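You operate a simulated robot arm through the tools that you are given. There is no shell and no other tool. Be economical: measure what you need, move in short steps, check, and stop when the job is done.

Carry out the task below with a simulated robot arm. There is one attempt and no reset: what you move stays moved.

Task
Dip the white marshmallow in melted chocolate and put it on the saucer.
Fine: turn the pot to melt first, and off at the end.

It is judged by the outcome, as a careful person would: the job done as asked, and still so three seconds after it is handed in. It fails if anything else is knocked over, pushed out of place, dropped, spilled or broken.

Robot
A 7-joint arm with a two-finger parallel gripper, fixed in place. Base frame: the origin is at the foot of the arm, x ahead of it, y to its left, z up; the work surface is at about z = 0. Readings come in m, rad, newtons and seconds.
With the tool pointing down near the work surface it reaches from about 0.22 to 0.58 m from the base axis. Its first joint turns from -1.152 to 1.152 rad. Payload 2.5 kg.
The TCP is the grasp point between the finger pads, 0.023 m short of the fingertips. In the tool frame z runs along the fingers and y along their closing line. The gripper opens to 0.094 m. The fingers are 0.038 m wide and 0.01 m thick; the gripper's body (0.054 by 0.096 m) begins 0.039 m behind the TCP.
Orientation is that of the tool frame in the base frame, as a unit quaternion [x, y, z, w]. With the fingers straight down and closing along the base's y, the tool's x points along the base's -x, its y along +y and its z along -z.

Tools
- The arm moves only by the tool send_rows. Its argument "rows" is a list of rows, each an object (a shift or turn left out is 0, a gripper value left out holds the last) with "offset": the shift along the base's x, y, z in m, a list of three; "angular": the turn, a rotation vector about the base's x, y, z in rad, a list of three; "claw": the opening, from 0 (shut) to 1 (fully open). In form: [{"offset": [x, y, z], "angular": [rx, ry, rz], "claw": claw}, ...]. A call has 1 to 12 rows; each row shifts and turns the commanded pose from where the row before left it. Rows are played at 5 a second. More than 0.05 m and 0.15 rad between two rows, or a gripper value outside its range, and nothing of the call is played. A pose out of reach is approached as far as the arm can. The call stops where the force on the tool passes 70 N (or 10 N more than at its start, if that is more) or the arm is blocked; 0.2 s more then pass. Each finger travels about 0.108 m/s and halts on what it meets, pressing with about 43 N; the grip force reading is that of the motor and also rises with nothing between the fingers. The clock runs only during rows and for 0.2 s after the last one: add rows that do not move to give the fingers time. It gives the time, the measured TCP pose, the force on the tool (base axes), the opening and the grip force at its end, in the units of the frame above (readings bear some noise), and new pictures: "pictures" is both (left out), scene, wrist or none.
- Cameras (640 x 400 px; columns grow to the right, rows downward): "scene" is fixed at [0.1297, -0.4278, 0.5246]; the picture's right is [0.67, -0.74, 0.00], its down [-0.55, -0.50, -0.67] and it looks along [0.50, 0.45, -0.74] (base axes); focal length 254 px, centre (320, 200). "wrist" rides on the gripper at [0.086, 0.016, -0.075] in the tool frame; the picture's right is [-0.18, 0.98, 0.00], its down [-0.58, -0.11, -0.81] and it looks along [-0.79, -0.15, 0.59] (tool axes); focal length 243 px, centre (320, 200). There is no depth. A picture from a camera that has moved, and an enlarged one, comes with that camera's place and axes in the base frame and with its lens.
- enlarge(camera, box): a new picture of the part [left, top, right, bottom] of that camera's present view, enlarged. The clock stands still meanwhile.
- job_done(): hands the job in; it is judged then, once.

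Work in short steps. Places have to be worked out from the pictures, the camera data and where the tool is seen: move nearer, look again, correct. Check each grasp and each placing, and mend what went wrong. You have 120 turns and 200 pictures in all, those below and enlarged ones among them. Open the gripper and draw the arm clear of the work before you hand the job in, unless the task says otherwise; then end with one line.

The tools are called by a JSON object that holds its "name" and its "arguments". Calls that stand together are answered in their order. send_rows: Moves the arm, as the interface text tells. Its arguments: {"type":"object","properties":{"rows":{"type":"array"},"pictures":{"type":"string","enum":["both","scene","wrist","none"]}},"required":["rows"]} The other tools are called the same way: enlarge (camera, box) takes an enlarged picture of a part of a camera's view; job_done () hands the job in.

At the start:

```text
time: 0.0
tcp_pos: [0.2572, -0.1728, 0.3319]
tool_rot: [-0.001, 1.0, 0.0, 0.0]
force: [-0.6, -1.0, -0.3]
gripper_width: 0.0939
gripper_force: 0.2
```

scene: 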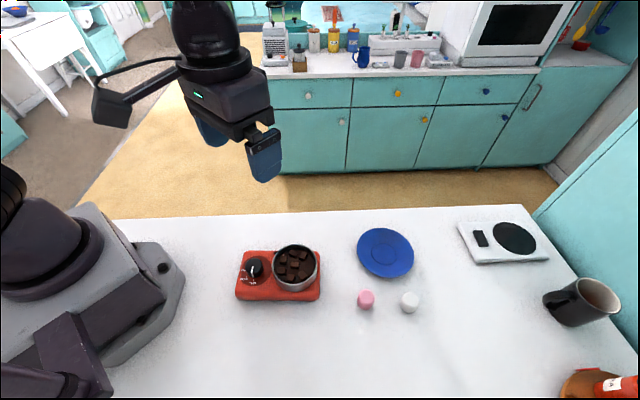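
wrist: 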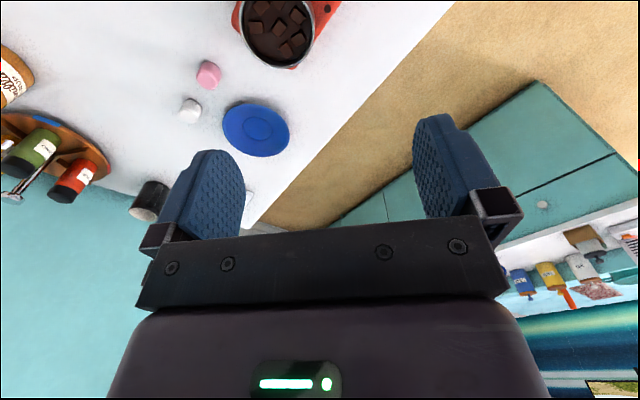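

I'll look closer at the stove with its knob and pot, and at the marshmallows and saucer.

{"name": "enlarge", "arguments": {"camera": "scene", "box": [225, 235, 335, 305]}}

{"name": "enlarge", "arguments": {"camera": "scene", "box": [340, 220, 450, 320]}}

```text
5.71 times, centred on (280, 270) of scene
camera zoom: at [0.1297, -0.4278, 0.5246], right [0.67, -0.74, 0.0], down [-0.55, -0.5, -0.67], along [0.5, 0.45, -0.74], focal length 1449 px, centre (549, -200)
```

zoom: 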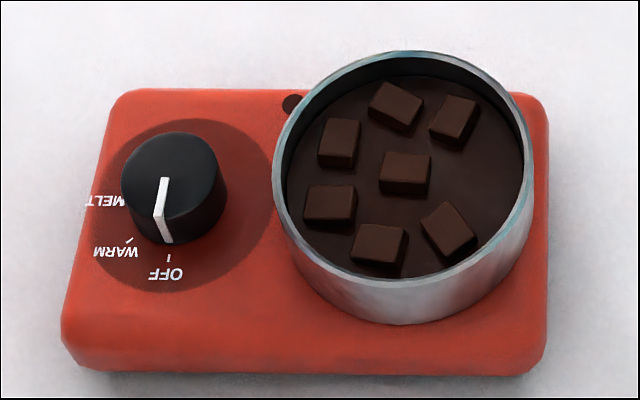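

```text
4.00 times, centred on (395, 270) of scene
camera zoom: at [0.1297, -0.4278, 0.5246], right [0.67, -0.74, 0.0], down [-0.55, -0.5, -0.67], along [0.5, 0.45, -0.74], focal length 1014 px, centre (20, -80)
```

zoom: 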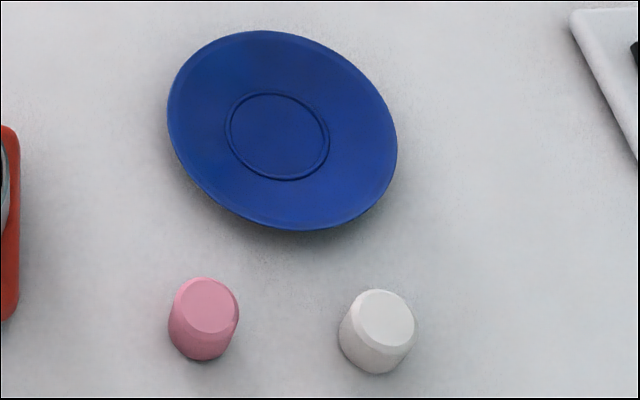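

OFF, WARM and MELT go clockwise from above, about 45° apart. The knob is near (0.225,-0.159) and the pot near (0.279,-0.226). I'll move above the knob with the closing line yawed about 61°, so the fingers stay clear of the pot.

{"name": "send_rows", "arguments": {"rows": [{"offset": [-0.004, 0.0017, -0.0215], "angular": [0, 0, 0.134]}, {"offset": [-0.004, 0.0017, -0.0215], "angular": [0, 0, 0.134]}, {"offset": [-0.004, 0.0017, -0.0215], "angular": [0, 0, 0.134]}, {"offset": [-0.004, 0.0017, -0.0215], "angular": [0, 0, 0.134]}, {"offset": [-0.004, 0.0017, -0.0215], "angular": [0, 0, 0.134]}, {"offset": [-0.004, 0.0017, -0.0215], "angular": [0, 0, 0.134]}, {"offset": [-0.004, 0.0017, -0.0215], "angular": [0, 0, 0.134]}, {"offset": [-0.004, 0.0017, -0.0215], "angular": [0, 0, 0.134]}, {}]}}

```text
time: 2.0
tcp_pos: [0.2266, -0.1607, 0.1587]
tool_rot: [-0.512, 0.859, 0.0, 0.001]
force: [0.7, -0.5, -0.1]
gripper_width: 0.0938
gripper_force: 0.1
camera wrist: at [0.1699, -0.23, 0.2316], right [-0.78, 0.63, 0.0], down [0.37, 0.46, 0.81], along [0.51, 0.63, -0.59], focal length 243 px, centre (320, 200)
```

scene: 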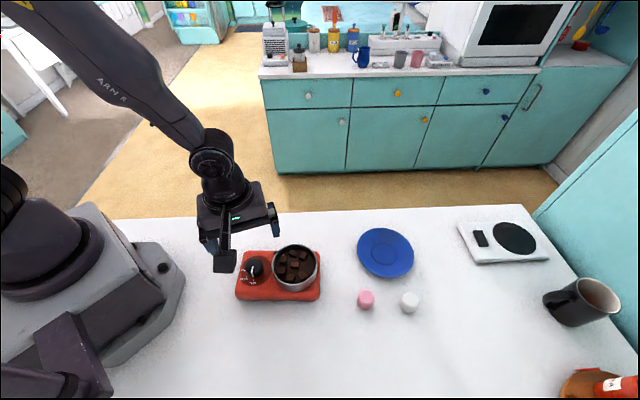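
wrist: 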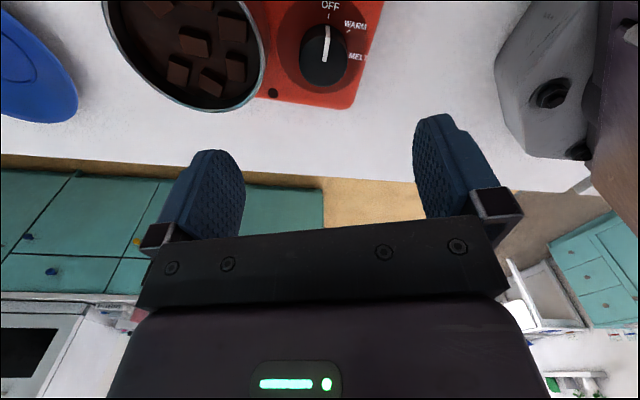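

I'll enlarge the wrist view of the stove to triangulate the knob and its heights.

{"name": "enlarge", "arguments": {"camera": "wrist", "box": [230, 0, 400, 110]}}

{"name": "enlarge", "arguments": {"camera": "wrist", "box": [90, 0, 290, 125]}}

```text
3.64 times, centred on (315, 55) of wrist
camera zoom: at [0.1699, -0.23, 0.2316], right [-0.78, 0.63, 0.0], down [0.37, 0.46, 0.81], along [0.51, 0.63, -0.59], focal length 882 px, centre (338, 727)
```

zoom: 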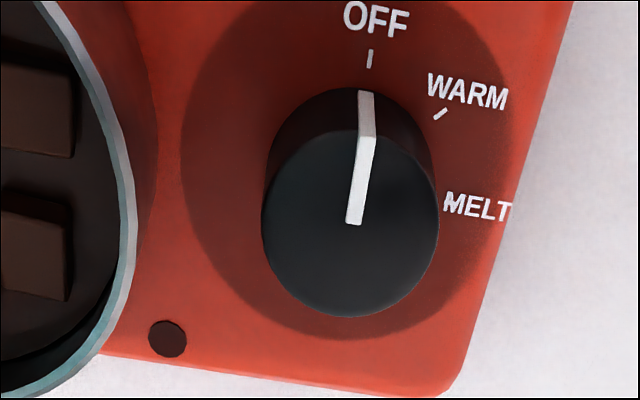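

```text
3.20 times, centred on (190, 62) of wrist
camera zoom: at [0.1699, -0.23, 0.2316], right [-0.78, 0.63, 0.0], down [0.37, 0.46, 0.81], along [0.51, 0.63, -0.59], focal length 776 px, centre (736, 640)
```

zoom: 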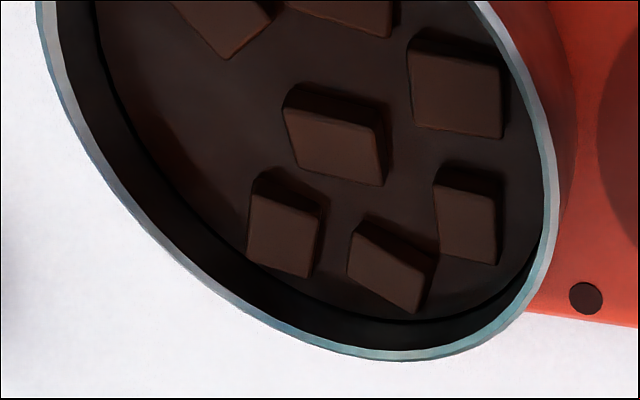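

The estimates put the knob at about (0.225,-0.158), with its top at z≈0.045 and a diameter of 0.036. I'll narrow the gripper and descend to z=0.095 to check alignment.

{"name": "send_rows", "arguments": {"rows": [{"offset": [-0.0005, 0.0005, -0.02], "claw": 0.62}, {"offset": [0, 0, -0.02]}, {"offset": [0, 0, -0.02]}, {}]}}

{"name": "enlarge", "arguments": {"camera": "scene", "box": [190, 200, 340, 310]}}

```text
time: 3.0
tcp_pos: [0.2253, -0.1581, 0.0982]
tool_rot: [-0.511, 0.86, 0.0, 0.0]
force: [0.1, 1.2, 0.1]
gripper_width: 0.0582
gripper_force: 0.1
camera wrist: at [0.1676, -0.228, 0.1716], right [-0.78, 0.63, 0.0], down [0.37, 0.46, 0.81], along [0.51, 0.63, -0.59], focal length 243 px, centre (320, 200)
```

scene: 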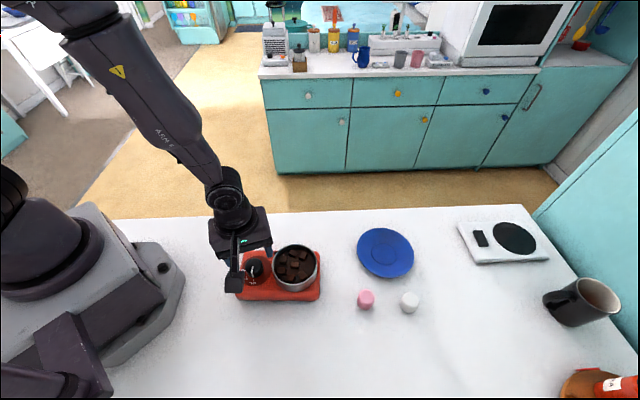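
wrist: 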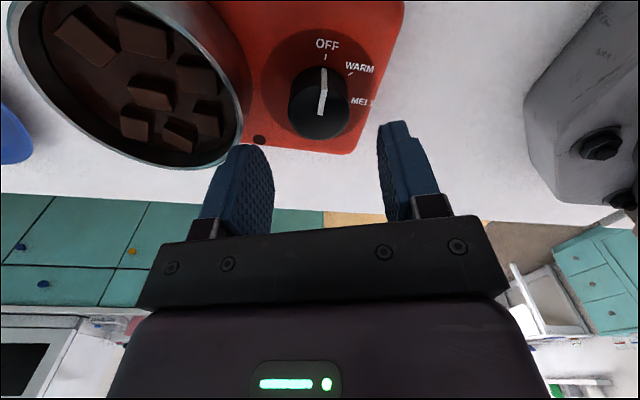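

```text
3.64 times, centred on (265, 255) of scene
camera zoom: at [0.1297, -0.4278, 0.5246], right [0.67, -0.74, 0.0], down [-0.55, -0.5, -0.67], along [0.5, 0.45, -0.74], focal length 922 px, centre (520, 0)
```

zoom: 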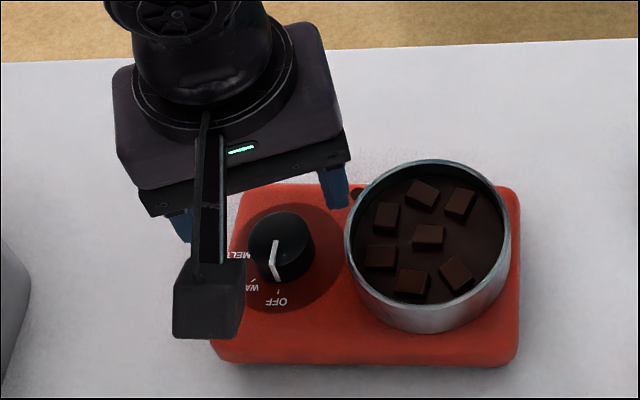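

The knob sits right under the TCP in the wrist view, but the left finger would pass close to the pot rim. I'll narrow the opening to 0.047, turn slightly away and then descend onto the knob.

{"name": "send_rows", "arguments": {"rows": [{"angular": [0, 0, -0.08], "claw": 0.5}, {"offset": [-0.0005, 0, -0.01]}, {"offset": [0, 0, -0.01]}, {"offset": [0, 0, -0.01]}, {}]}}

{"name": "enlarge", "arguments": {"camera": "scene", "box": [190, 200, 340, 310]}}

```text
time: 4.2
tcp_pos: [0.2254, -0.1591, 0.0701]
tool_rot: [-0.476, 0.879, -0.003, 0.001]
force: [-6.8, 5.4, 54.7]
gripper_width: 0.0432
gripper_force: 0.1
camera wrist: at [0.1639, -0.2245, 0.144], right [-0.72, 0.69, -0.01], down [0.4, 0.43, 0.81], along [0.56, 0.58, -0.59], focal length 243 px, centre (320, 200)
```

scene: 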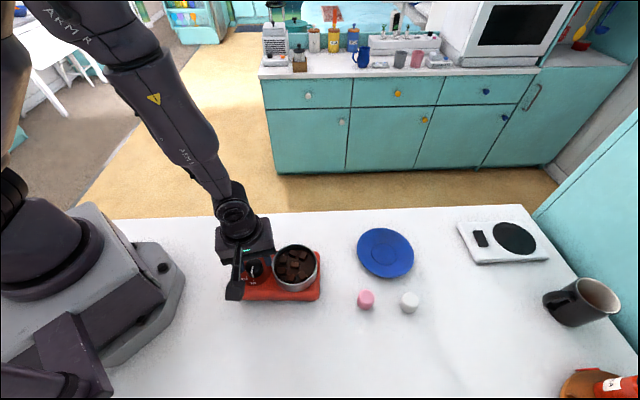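
wrist: 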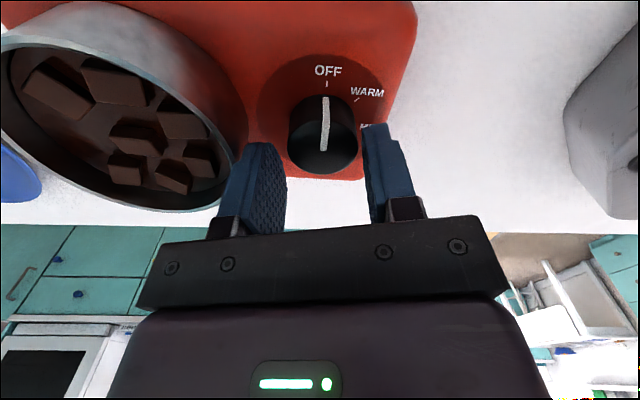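

```text
3.64 times, centred on (265, 255) of scene
camera zoom: at [0.1295, -0.4277, 0.5247], right [0.67, -0.74, 0.0], down [-0.55, -0.5, -0.67], along [0.5, 0.45, -0.74], focal length 922 px, centre (520, 0)
```

zoom: 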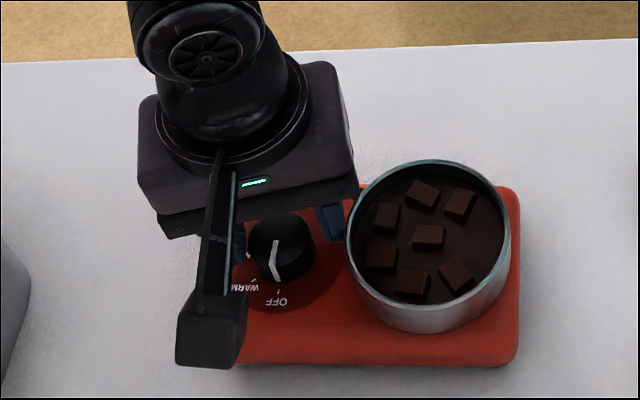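

The force reads 55 N upward, so a finger has landed on something. I'll look closely before going on.

{"name": "enlarge", "arguments": {"camera": "wrist", "box": [190, 60, 430, 220]}}

{"name": "enlarge", "arguments": {"camera": "scene", "box": [240, 240, 300, 280]}}

```text
2.50 times, centred on (310, 140) of wrist
camera zoom: at [0.1639, -0.2245, 0.144], right [-0.72, 0.69, -0.01], down [0.4, 0.43, 0.81], along [0.56, 0.58, -0.59], focal length 606 px, centre (345, 350)
```

zoom: 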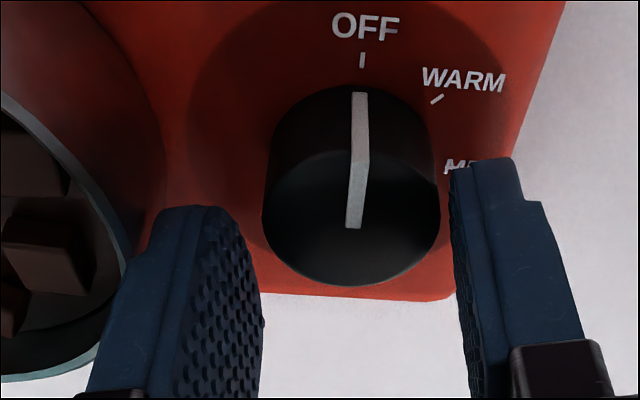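

```text
10.00 times, centred on (270, 260) of scene
camera zoom: at [0.1295, -0.4277, 0.5247], right [0.67, -0.74, 0.0], down [-0.55, -0.5, -0.67], along [0.5, 0.45, -0.74], focal length 2536 px, centre (820, -400)
```

zoom: 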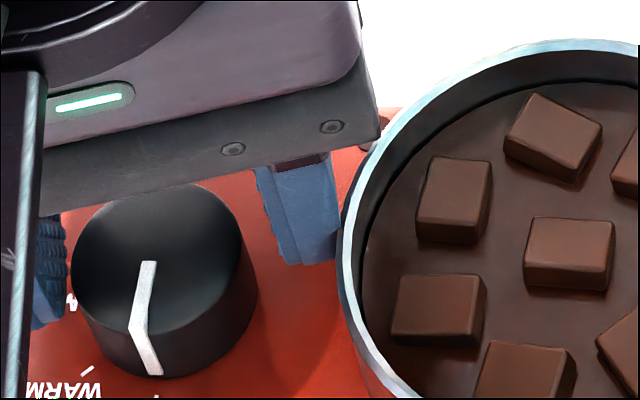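

It isn't clear which part touched, but the sideways push suggests the left-hand finger on the knob edge or the other one near the pot. I'll back off, turn so the closing line is square to the knob-pot line, which gives the most pot clearance, and open wider before trying again.

{"name": "send_rows", "arguments": {"rows": [{"offset": [0, 0, 0.015]}, {"offset": [0, 0, 0.015], "angular": [0, 0, -0.13], "claw": 0.65}, {"offset": [-0.0012, -0.001, 0], "angular": [0, 0, -0.13]}, {"offset": [-0.0012, -0.001, 0], "angular": [0, 0, -0.13]}, {}]}}

{"name": "enlarge", "arguments": {"camera": "scene", "box": [230, 235, 330, 305]}}

{"name": "enlarge", "arguments": {"camera": "wrist", "box": [190, 40, 430, 200]}}

```text
time: 5.4
tcp_pos: [0.2217, -0.1623, 0.0994]
tool_rot: [-0.296, 0.955, -0.001, 0.0]
force: [-0.1, -0.4, -0.1]
gripper_width: 0.061
gripper_force: 0.0
camera wrist: at [0.1404, -0.1986, 0.1721], right [-0.4, 0.91, 0.0], down [0.54, 0.24, 0.81], along [0.74, 0.33, -0.59], focal length 243 px, centre (320, 200)
```

scene: 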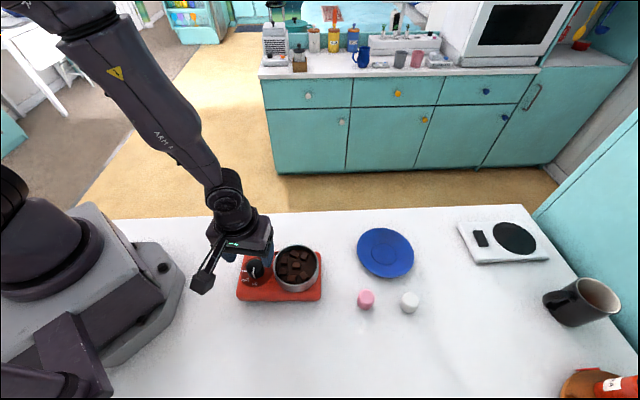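
wrist: 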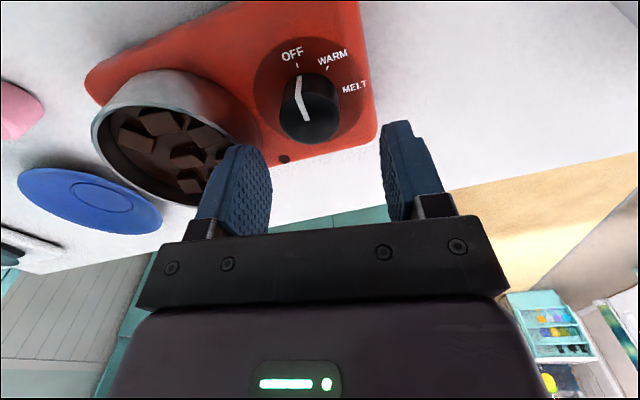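

```text
5.71 times, centred on (280, 270) of scene
camera zoom: at [0.1297, -0.4278, 0.5246], right [0.67, -0.74, 0.0], down [-0.55, -0.5, -0.67], along [0.5, 0.45, -0.74], focal length 1449 px, centre (549, -200)
```

zoom: 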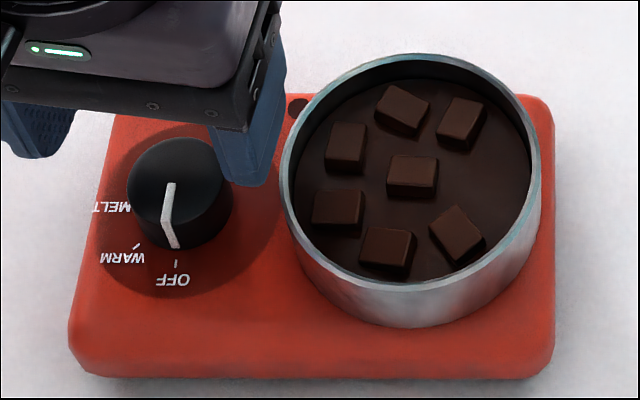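

```text
2.50 times, centred on (310, 120) of wrist
camera zoom: at [0.1404, -0.1986, 0.1721], right [-0.4, 0.91, 0.0], down [0.54, 0.24, 0.81], along [0.74, 0.33, -0.59], focal length 606 px, centre (345, 400)
```

zoom: 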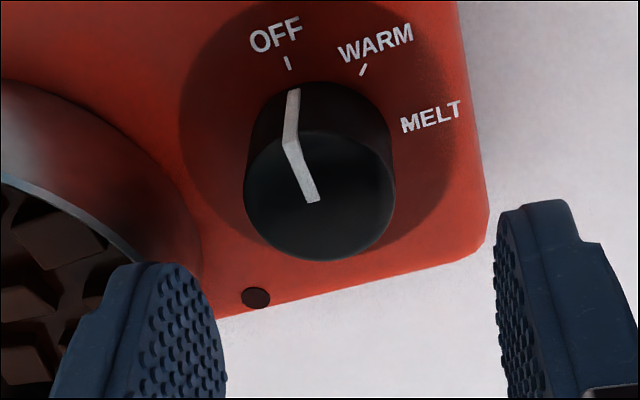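

The knob appears about 6 mm off-centre toward the pot-side finger, and the stove seems to have shifted a few mm from the touch. I'll recentre by (+0.004,-0.004) and check again before descending.

{"name": "send_rows", "arguments": {"rows": [{"offset": [0.004, -0.004, -0.005]}, {"offset": [0, 0, -0.005]}, {}]}}

{"name": "enlarge", "arguments": {"camera": "scene", "box": [230, 235, 330, 305]}}

{"name": "enlarge", "arguments": {"camera": "wrist", "box": [190, 40, 430, 200]}}

```text
time: 6.0
tcp_pos: [0.2267, -0.1678, 0.0928]
tool_rot: [-0.296, 0.955, -0.004, 0.002]
force: [-7.0, 7.1, 20.8]
gripper_width: 0.0567
gripper_force: 0.0
stopped in row 3: the force on the tool passed its limit (the readings are from after the stop); the commanded pose is now the measured one
camera wrist: at [0.1456, -0.2036, 0.1652], right [-0.4, 0.92, -0.01], down [0.54, 0.24, 0.81], along [0.74, 0.32, -0.59], focal length 243 px, centre (320, 200)
```

scene: 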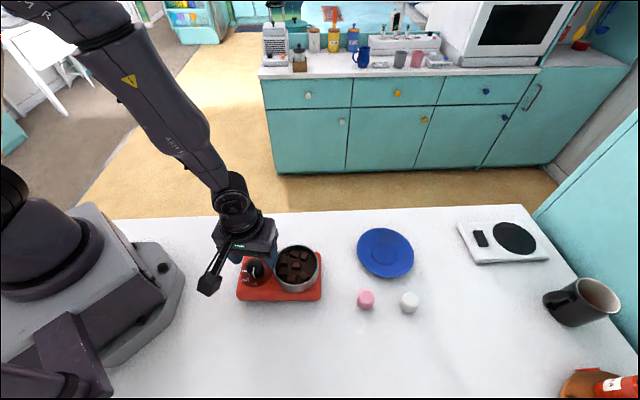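
wrist: 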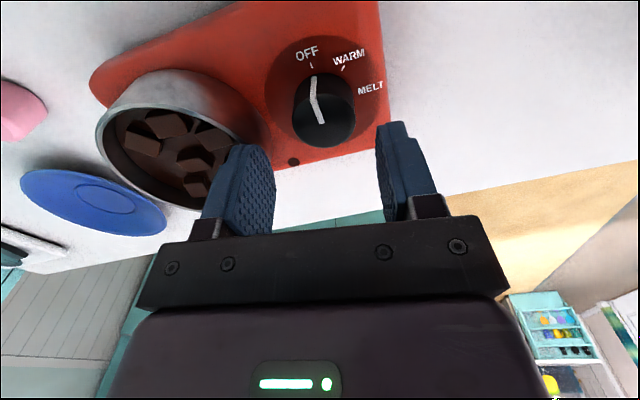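

```text
5.71 times, centred on (280, 270) of scene
camera zoom: at [0.1296, -0.4278, 0.5246], right [0.67, -0.74, 0.0], down [-0.55, -0.5, -0.67], along [0.5, 0.45, -0.74], focal length 1449 px, centre (549, -200)
```

zoom: 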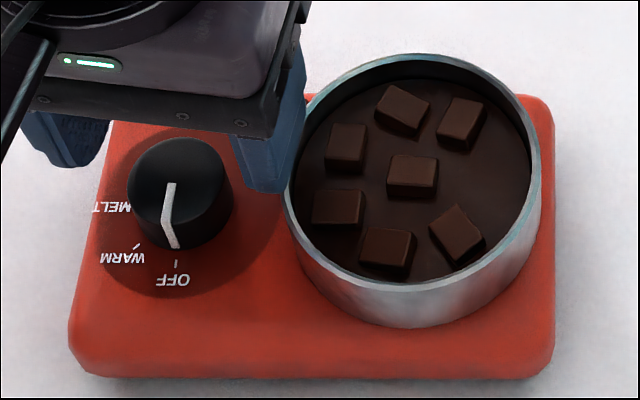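

```text
2.50 times, centred on (310, 120) of wrist
camera zoom: at [0.1456, -0.2036, 0.1652], right [-0.4, 0.92, -0.01], down [0.54, 0.24, 0.81], along [0.74, 0.32, -0.59], focal length 606 px, centre (345, 400)
```

zoom: 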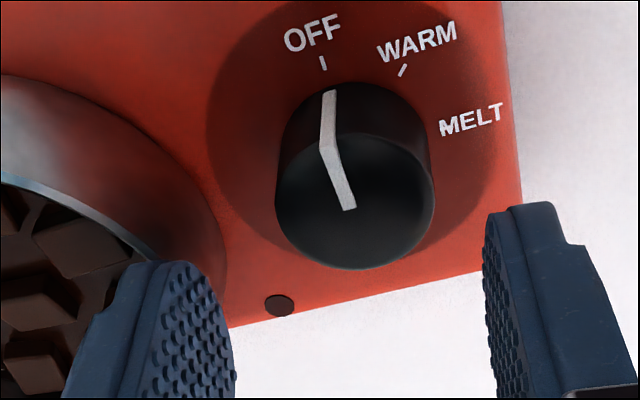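

The finger touched the pot rim. I had the closing line wrong: it runs toward the pot at this yaw. I'll lift and turn to yaw about -33°, so the closing line runs across the knob-pot line and the fingers sit either side of it.

{"name": "send_rows", "arguments": {"rows": [{"offset": [0, 0, 0.02]}, {"offset": [0, 0, 0.02]}, {"angular": [0, 0, -0.14], "claw": 0.6}, {"angular": [0, 0, -0.14]}, {"angular": [0, 0, -0.14]}, {"angular": [0, 0, -0.14]}, {"angular": [0, 0, -0.14]}, {"angular": [0, 0, -0.14]}, {"angular": [0, 0, -0.14]}, {"angular": [0, 0, -0.14]}, {"angular": [0, 0, -0.056]}, {}]}}

{"name": "enlarge", "arguments": {"camera": "wrist", "box": [190, 0, 430, 160]}}

{"name": "enlarge", "arguments": {"camera": "scene", "box": [230, 235, 330, 305]}}

```text
time: 8.7
tcp_pos: [0.2285, -0.1676, 0.1309]
tool_rot: [0.285, 0.958, -0.005, 0.0]
force: [-0.4, -0.4, 0.3]
gripper_width: 0.0566
gripper_force: 0.1
camera wrist: at [0.1646, -0.1078, 0.204], right [0.69, 0.72, -0.01], down [0.43, -0.4, 0.81], along [0.58, -0.56, -0.59], focal length 243 px, centre (320, 200)
```

scene: 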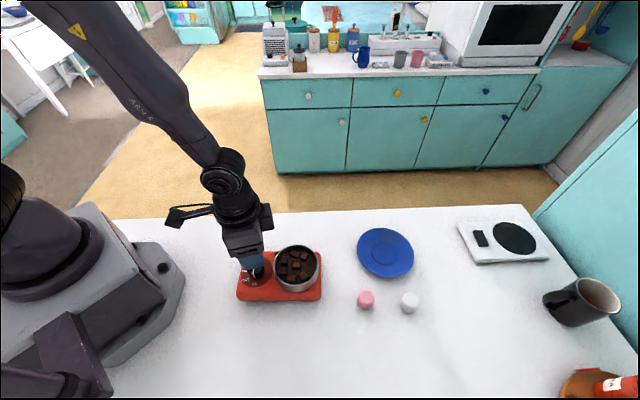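
wrist: 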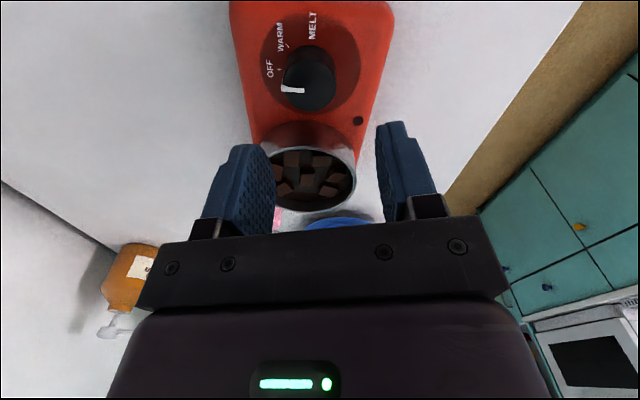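

```text
2.50 times, centred on (310, 80) of wrist
camera zoom: at [0.1646, -0.1078, 0.204], right [0.69, 0.72, -0.01], down [0.43, -0.4, 0.81], along [0.58, -0.56, -0.59], focal length 606 px, centre (345, 500)
```

zoom: 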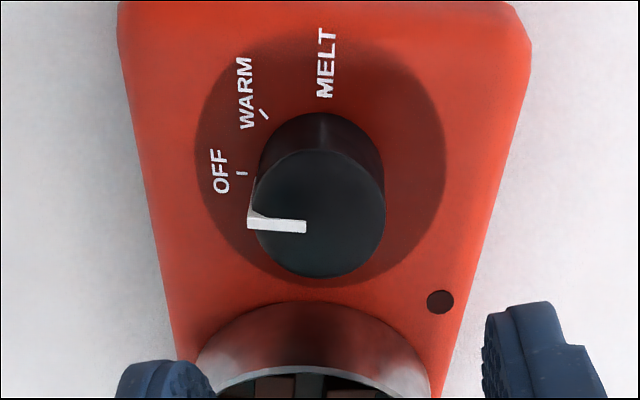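

```text
5.71 times, centred on (280, 270) of scene
camera zoom: at [0.1297, -0.4278, 0.5246], right [0.67, -0.74, 0.0], down [-0.55, -0.5, -0.67], along [0.5, 0.45, -0.74], focal length 1449 px, centre (549, -200)
```

zoom: 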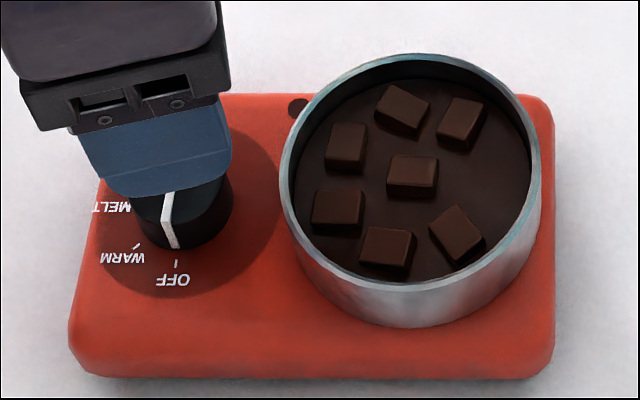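

Now the stove lies straight along the view. Combining the views from three yaws gives the knob at about (0.220,-0.167) with its top at z≈0.058, higher than I first thought. I'll centre on it, start at yaw -22° and descend partway.

{"name": "send_rows", "arguments": {"rows": [{"offset": [-0.0085, 0.0005, -0.01], "angular": [0, 0, 0.1]}, {"offset": [0, 0, -0.01], "angular": [0, 0, 0.09]}, {"offset": [0, 0, -0.01]}, {}]}}

{"name": "enlarge", "arguments": {"camera": "wrist", "box": [190, 0, 430, 160]}}

{"name": "enlarge", "arguments": {"camera": "scene", "box": [230, 235, 330, 305]}}

```text
time: 9.7
tcp_pos: [0.2205, -0.1655, 0.1011]
tool_rot: [0.191, 0.982, -0.006, -0.001]
force: [0.4, -0.2, 0.2]
gripper_width: 0.0564
gripper_force: 0.0
camera wrist: at [0.1459, -0.1199, 0.1744], right [0.54, 0.84, -0.01], down [0.5, -0.31, 0.81], along [0.68, -0.44, -0.59], focal length 243 px, centre (320, 200)
```

scene: 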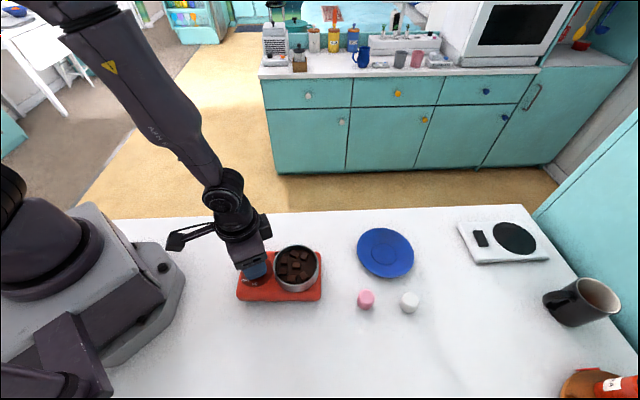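
wrist: 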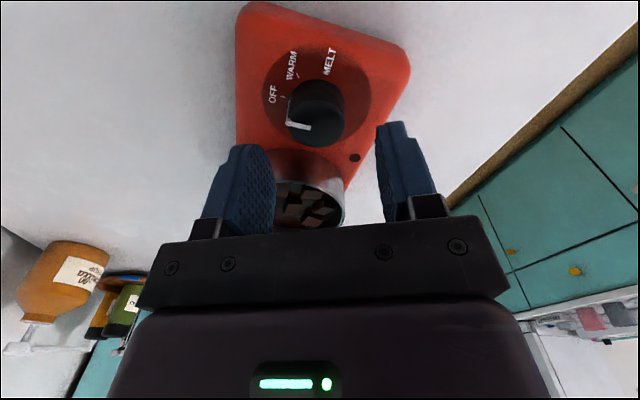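

```text
2.50 times, centred on (310, 80) of wrist
camera zoom: at [0.1459, -0.1199, 0.1744], right [0.54, 0.84, -0.01], down [0.5, -0.31, 0.81], along [0.68, -0.44, -0.59], focal length 606 px, centre (345, 500)
```

zoom: 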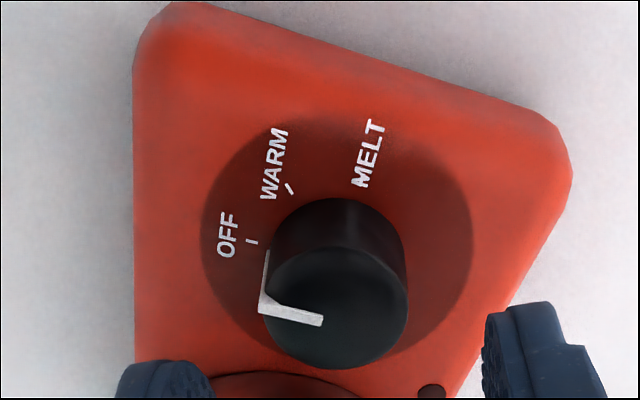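

```text
5.71 times, centred on (280, 270) of scene
camera zoom: at [0.1297, -0.4278, 0.5246], right [0.67, -0.74, 0.0], down [-0.55, -0.5, -0.67], along [0.5, 0.45, -0.74], focal length 1449 px, centre (549, -200)
```

zoom: 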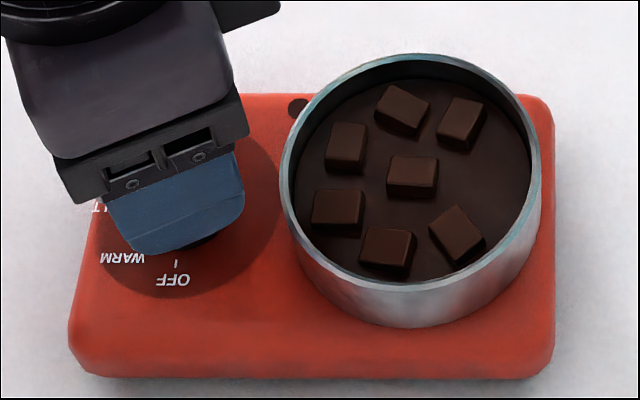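

The knob is centred within about 2 mm under the gripper and the pot is off to the side. I'll descend onto it in small steps.

{"name": "send_rows", "arguments": {"rows": [{"offset": [-0.0005, -0.001, -0.01]}, {"offset": [0, 0, -0.008]}, {"offset": [0, 0, -0.008]}, {"offset": [0, 0, -0.006]}, {}]}}

{"name": "enlarge", "arguments": {"camera": "wrist", "box": [190, 60, 430, 220]}}

{"name": "enlarge", "arguments": {"camera": "scene", "box": [230, 235, 330, 305]}}

```text
time: 10.8
tcp_pos: [0.2204, -0.1699, 0.0697]
tool_rot: [0.192, 0.981, -0.006, 0.0]
force: [-0.4, -0.6, -1.2]
gripper_width: 0.0564
gripper_force: 0.0
camera wrist: at [0.145, -0.1224, 0.1428], right [0.54, 0.84, -0.01], down [0.5, -0.31, 0.81], along [0.68, -0.44, -0.59], focal length 243 px, centre (320, 200)
```

scene: 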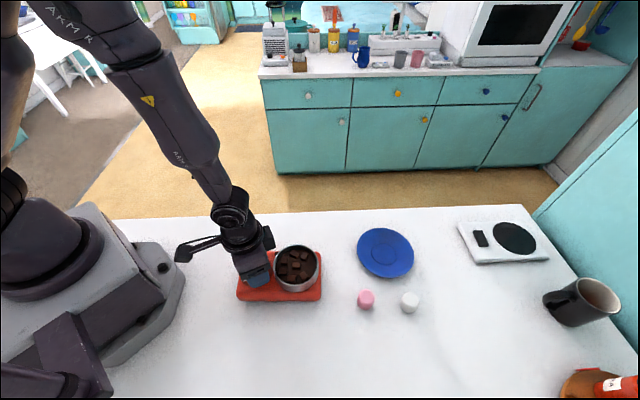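
wrist: 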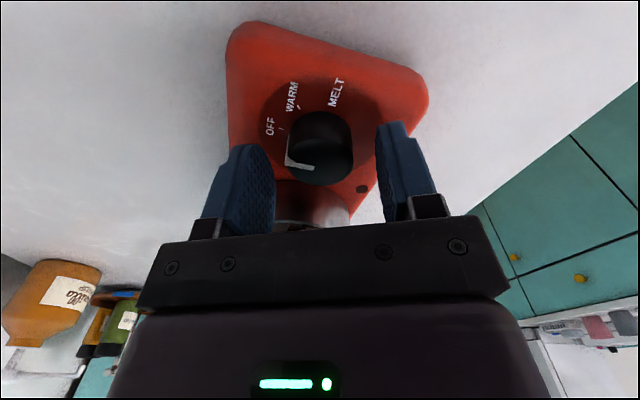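

```text
2.50 times, centred on (310, 140) of wrist
camera zoom: at [0.145, -0.1224, 0.1428], right [0.54, 0.84, -0.01], down [0.5, -0.31, 0.81], along [0.68, -0.44, -0.59], focal length 606 px, centre (345, 350)
```

zoom: 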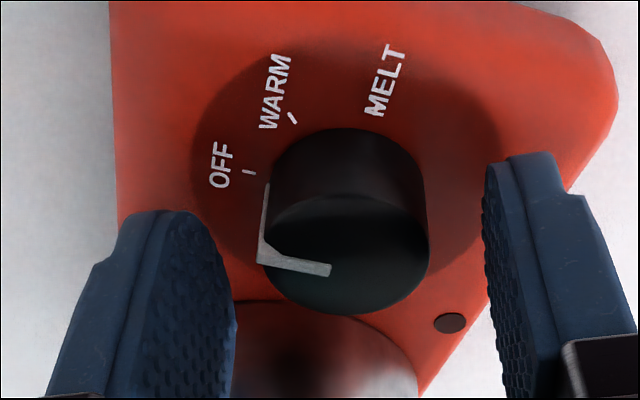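

```text
5.71 times, centred on (280, 270) of scene
camera zoom: at [0.1297, -0.4278, 0.5246], right [0.67, -0.74, 0.0], down [-0.55, -0.5, -0.67], along [0.5, 0.45, -0.74], focal length 1449 px, centre (549, -200)
```

zoom: 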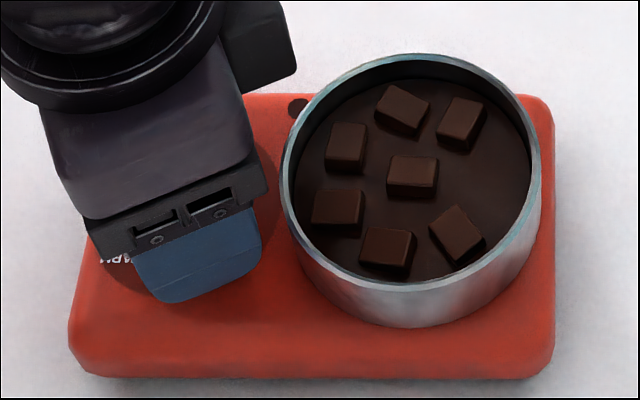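

It's well centred with no contact. I'll go 4 mm lower and close on the knob.

{"name": "send_rows", "arguments": {"rows": [{"offset": [0, 0, -0.004]}, {"claw": 0.3}, {"claw": 0.3}, {}]}}

{"name": "enlarge", "arguments": {"camera": "wrist", "box": [190, 60, 430, 220]}}

```text
time: 11.8
tcp_pos: [0.2188, -0.1692, 0.0665]
tool_rot: [0.191, 0.982, -0.005, 0.0]
force: [-0.5, -0.1, 4.6]
gripper_width: 0.0329
gripper_force: 43.2
camera wrist: at [0.1447, -0.1219, 0.139], right [0.54, 0.84, -0.01], down [0.5, -0.31, 0.81], along [0.68, -0.44, -0.59], focal length 243 px, centre (320, 200)
```

scene: 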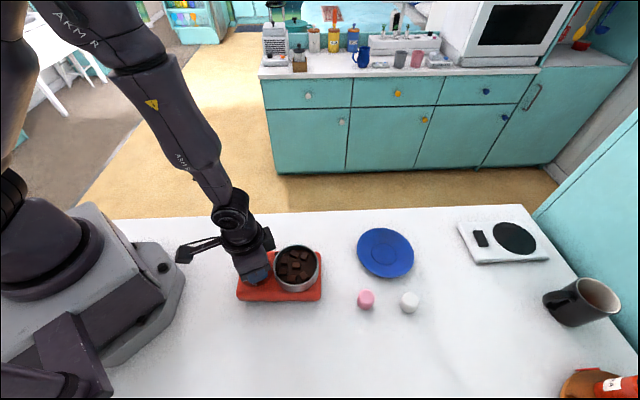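
wrist: 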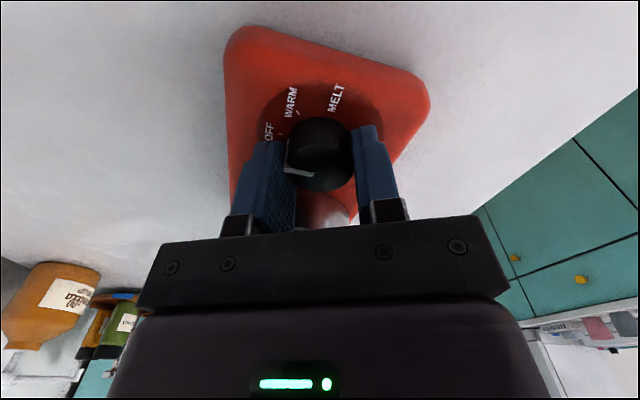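

```text
2.50 times, centred on (310, 140) of wrist
camera zoom: at [0.1447, -0.1219, 0.139], right [0.54, 0.84, -0.01], down [0.5, -0.31, 0.81], along [0.68, -0.44, -0.59], focal length 606 px, centre (345, 350)
```

zoom: 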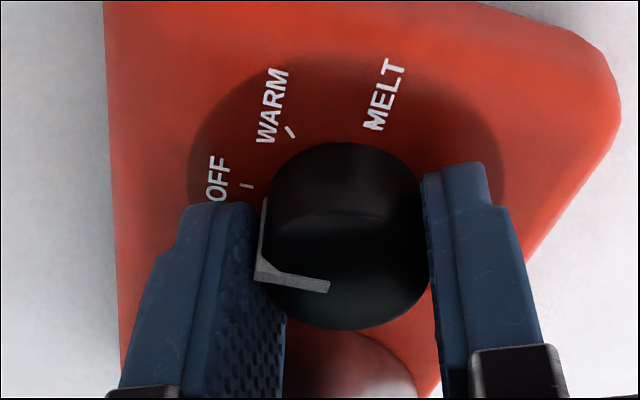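

The knob is gripped at 0.033 m with 43 N. I'll turn it 45° clockwise.

{"name": "send_rows", "arguments": {"rows": [{"angular": [0, 0, -0.112]}, {"angular": [0, 0, -0.112]}, {"angular": [0, 0, -0.112]}, {"angular": [0, 0, -0.112]}, {"angular": [0, 0, -0.112]}, {"angular": [0, 0, -0.112]}, {"angular": [0, 0, -0.112]}, {}]}}

{"name": "enlarge", "arguments": {"camera": "wrist", "box": [190, 60, 430, 220]}}

{"name": "enlarge", "arguments": {"camera": "scene", "box": [230, 235, 330, 305]}}

```text
time: 13.7
tcp_pos: [0.2189, -0.1683, 0.0657]
tool_rot: [0.553, 0.833, -0.006, 0.0]
force: [-0.4, -2.9, 4.4]
gripper_width: 0.033
gripper_force: 43.2
camera wrist: at [0.2007, -0.0837, 0.1382], right [0.98, 0.21, -0.01], down [0.13, -0.57, 0.81], along [0.17, -0.79, -0.59], focal length 243 px, centre (320, 200)
```

scene: 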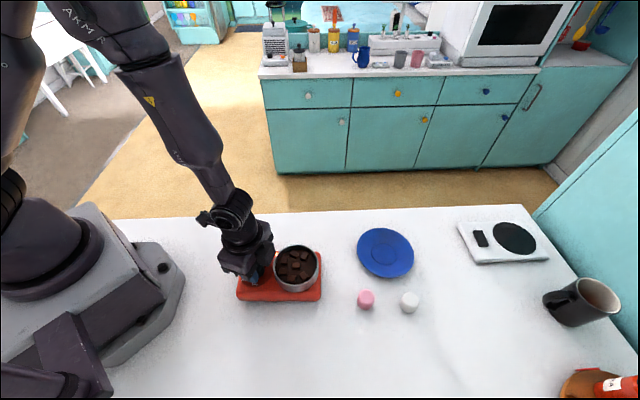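
wrist: 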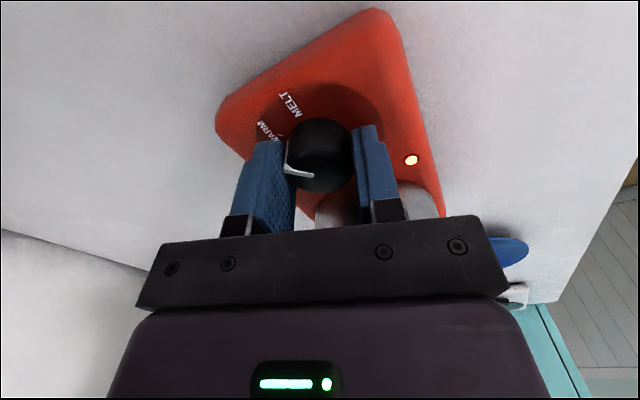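

```text
2.50 times, centred on (310, 140) of wrist
camera zoom: at [0.2007, -0.0837, 0.1382], right [0.98, 0.21, -0.01], down [0.13, -0.57, 0.81], along [0.17, -0.79, -0.59], focal length 606 px, centre (345, 350)
```

zoom: 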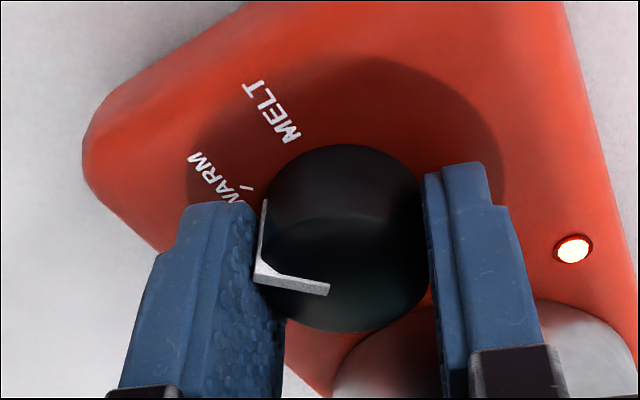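

```text
5.71 times, centred on (280, 270) of scene
camera zoom: at [0.1297, -0.4278, 0.5246], right [0.67, -0.74, 0.0], down [-0.55, -0.5, -0.67], along [0.5, 0.45, -0.74], focal length 1449 px, centre (549, -200)
```

zoom: 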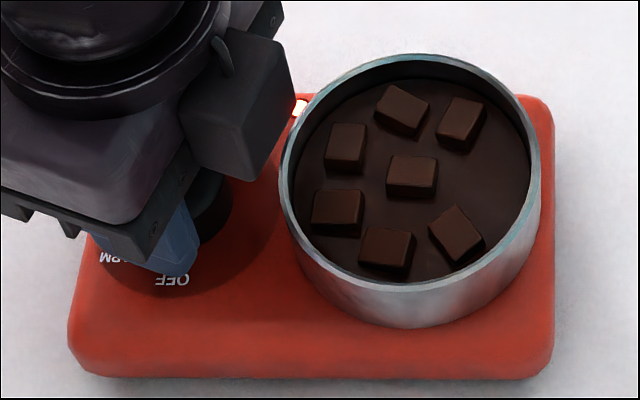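

The knob turned to WARM and the lamp is lit. I'll open slightly, rotate back 45°, regrip and turn another 45° to MELT.

{"name": "send_rows", "arguments": {"rows": [{"claw": 0.52}, {}, {"angular": [0, 0, 0.131]}, {"angular": [0, 0, 0.131]}, {"angular": [0, 0, 0.131]}, {"angular": [0, 0, 0.131]}, {"angular": [0, 0, 0.131]}, {"angular": [0, 0, 0.131]}, {}], "pictures": "wrist"}}

{"name": "enlarge", "arguments": {"camera": "wrist", "box": [190, 60, 430, 220]}}

```text
time: 15.7
tcp_pos: [0.2188, -0.1693, 0.0675]
tool_rot: [0.19, 0.982, -0.006, 0.0]
force: [0.4, -0.1, 0.1]
gripper_width: 0.0491
gripper_force: 0.1
camera wrist: at [0.1437, -0.1213, 0.1391], right [0.54, 0.84, -0.01], down [0.5, -0.31, 0.81], along [0.68, -0.44, -0.59], focal length 243 px, centre (320, 200)
```

wrist: 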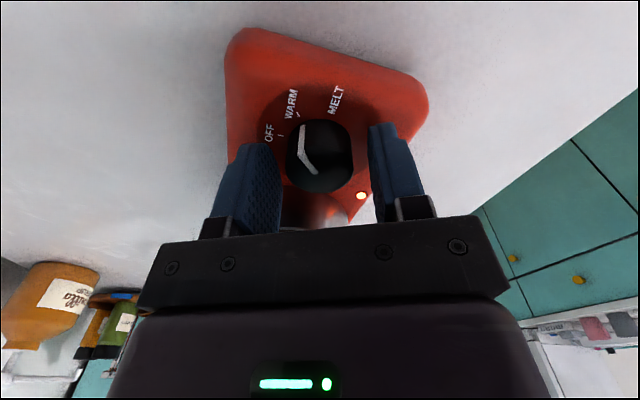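

```text
2.50 times, centred on (310, 140) of wrist
camera zoom: at [0.1437, -0.1213, 0.1391], right [0.54, 0.84, -0.01], down [0.5, -0.31, 0.81], along [0.68, -0.44, -0.59], focal length 606 px, centre (345, 350)
```

zoom: 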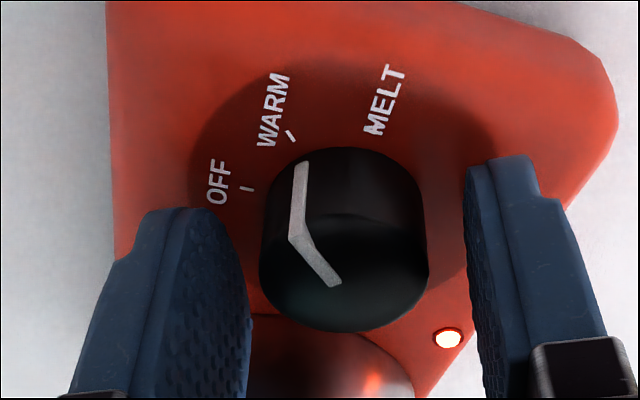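

The pointer is at WARM. I'll close and turn another 46°.

{"name": "send_rows", "arguments": {"rows": [{"claw": 0.3}, {}, {"angular": [0, 0, -0.134]}, {"angular": [0, 0, -0.134]}, {"angular": [0, 0, -0.134]}, {"angular": [0, 0, -0.134]}, {"angular": [0, 0, -0.134]}, {"angular": [0, 0, -0.134]}, {}, {"claw": 0.52}, {}, {"offset": [0, 0, 0.02]}], "pictures": "wrist"}}

{"name": "enlarge", "arguments": {"camera": "wrist", "box": [190, 30, 430, 190]}}

{"name": "enlarge", "arguments": {"camera": "scene", "box": [230, 235, 330, 305]}}

```text
time: 18.2
tcp_pos: [0.219, -0.1698, 0.0859]
tool_rot: [0.56, 0.829, -0.005, -0.002]
force: [0.7, -0.4, 0.7]
gripper_width: 0.049
gripper_force: 0.0
camera wrist: at [0.2024, -0.0839, 0.1578], right [0.98, 0.2, -0.01], down [0.12, -0.58, 0.81], along [0.15, -0.79, -0.59], focal length 243 px, centre (320, 200)
```

wrist: 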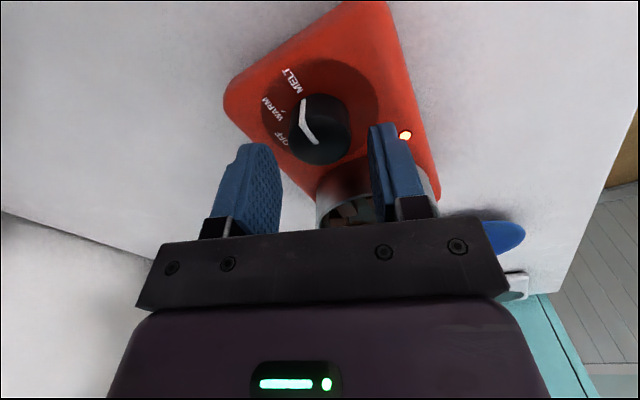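

```text
2.50 times, centred on (310, 110) of wrist
camera zoom: at [0.2024, -0.0839, 0.1578], right [0.98, 0.2, -0.01], down [0.12, -0.58, 0.81], along [0.15, -0.79, -0.59], focal length 606 px, centre (345, 425)
```

zoom: 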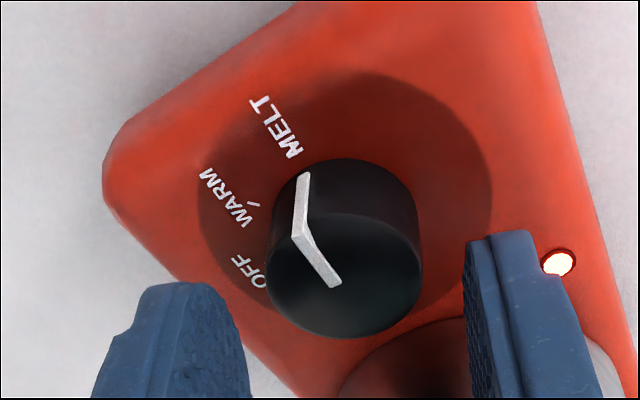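

```text
5.71 times, centred on (280, 270) of scene
camera zoom: at [0.1297, -0.4278, 0.5246], right [0.67, -0.74, 0.0], down [-0.55, -0.5, -0.67], along [0.5, 0.45, -0.74], focal length 1449 px, centre (549, -200)
```

zoom: 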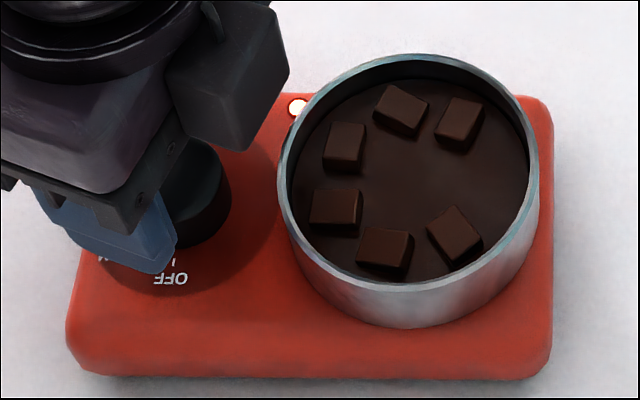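

The knob points at MELT, the lamp is lit and one cube has already melted. I'll rise and move over to the white marshmallow, with the camera on the robot side.

{"name": "send_rows", "arguments": {"rows": [{"offset": [0, 0, 0.04]}, {"offset": [0, 0, 0.04]}, {"offset": [0.018, -0.029, 0.02], "angular": [0, 0, 0.05], "claw": 0.6}, {"offset": [0.018, -0.029, 0], "angular": [0, 0, 0.05]}, {"offset": [0.018, -0.029, 0], "angular": [0, 0, 0.05]}, {"offset": [0.018, -0.029, 0], "angular": [0, 0, 0.05]}, {"offset": [0.018, -0.029, 0], "angular": [0, 0, 0.05]}, {"offset": [0.018, -0.029, 0], "angular": [0, 0, 0.05]}, {"offset": [0.018, -0.029, 0], "angular": [0, 0, 0.05]}, {"offset": [0.018, -0.029, 0]}, {}]}}

```text
time: 20.6
tcp_pos: [0.3644, -0.4041, 0.1881]
tool_rot: [0.407, 0.913, -0.005, -0.001]
force: [-0.8, -0.7, -0.4]
gripper_width: 0.0567
gripper_force: 0.1
camera wrist: at [0.3192, -0.3295, 0.2602], right [0.85, 0.52, -0.01], down [0.31, -0.5, 0.81], along [0.41, -0.69, -0.59], focal length 243 px, centre (320, 200)
```

scene: 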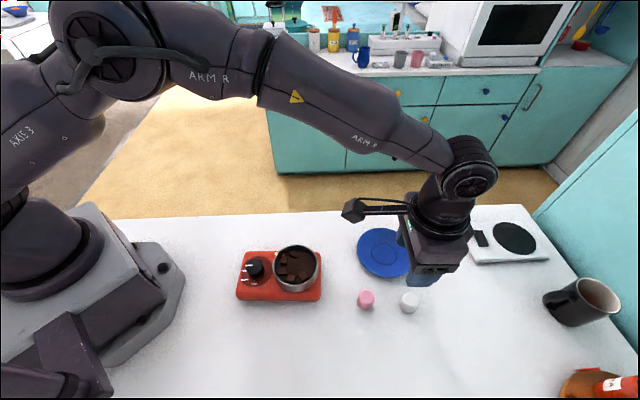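
wrist: 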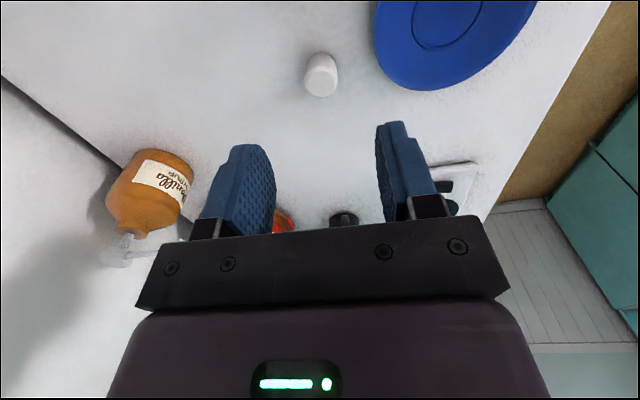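

The marshmallow looks to be at about (0.384,-0.436), right at the reach limit. I'll move over it and lower to about 0.11.

{"name": "send_rows", "arguments": {"rows": [{"offset": [0.007, -0.011, -0.025]}, {"offset": [0.006, -0.011, -0.025]}, {"offset": [0.006, -0.01, -0.025]}, {}, {}]}}

{"name": "enlarge", "arguments": {"camera": "wrist", "box": [190, 30, 430, 190]}}

{"name": "enlarge", "arguments": {"camera": "scene", "box": [350, 240, 450, 310]}}

```text
time: 21.9
tcp_pos: [0.3848, -0.4323, 0.1109]
tool_rot: [0.408, 0.913, -0.005, -0.001]
force: [-0.5, 0.4, 0.3]
gripper_width: 0.0565
gripper_force: 0.1
camera wrist: at [0.3386, -0.3577, 0.1832], right [0.85, 0.52, -0.01], down [0.31, -0.5, 0.81], along [0.42, -0.69, -0.59], focal length 243 px, centre (320, 200)
```

scene: 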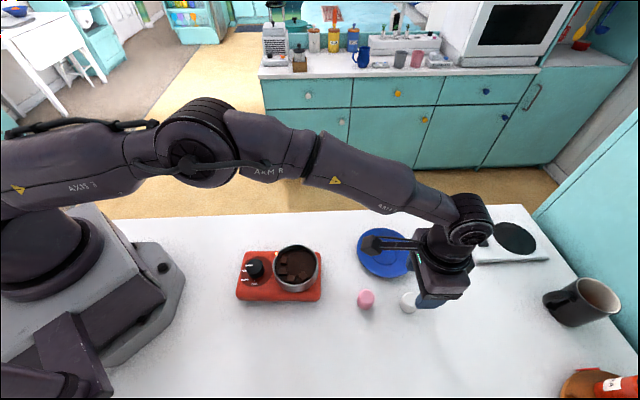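
wrist: 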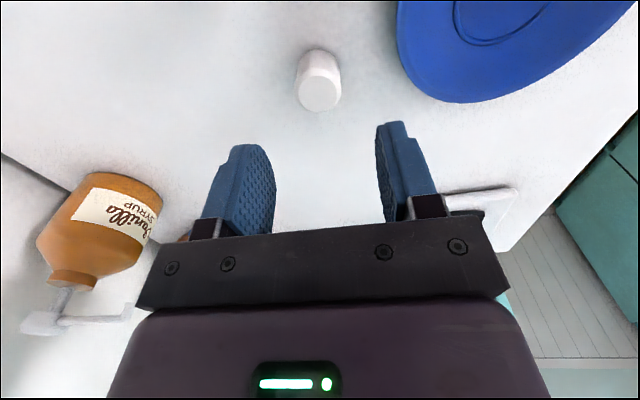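

```text
2.50 times, centred on (310, 110) of wrist
camera zoom: at [0.3386, -0.3577, 0.1832], right [0.85, 0.52, -0.01], down [0.31, -0.5, 0.81], along [0.42, -0.69, -0.59], focal length 606 px, centre (345, 425)
```

zoom: 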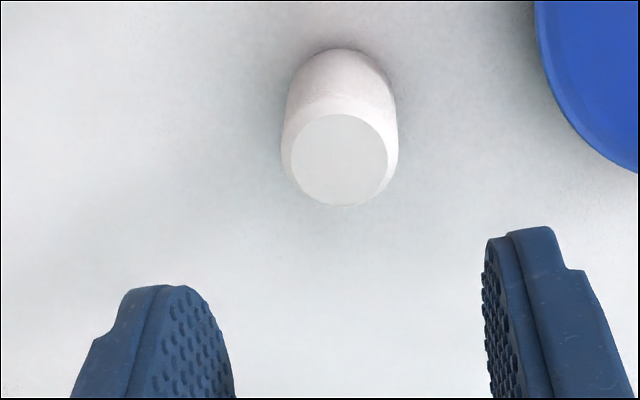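

```text
5.71 times, centred on (400, 275) of scene
camera zoom: at [0.1297, -0.4278, 0.5246], right [0.67, -0.74, 0.0], down [-0.55, -0.5, -0.67], along [0.5, 0.45, -0.74], focal length 1449 px, centre (-137, -229)
```

zoom: 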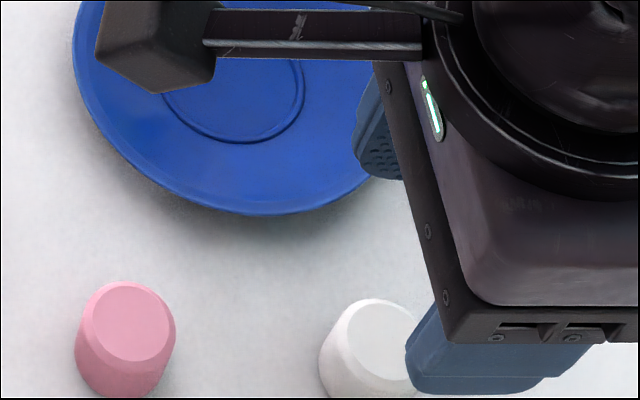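

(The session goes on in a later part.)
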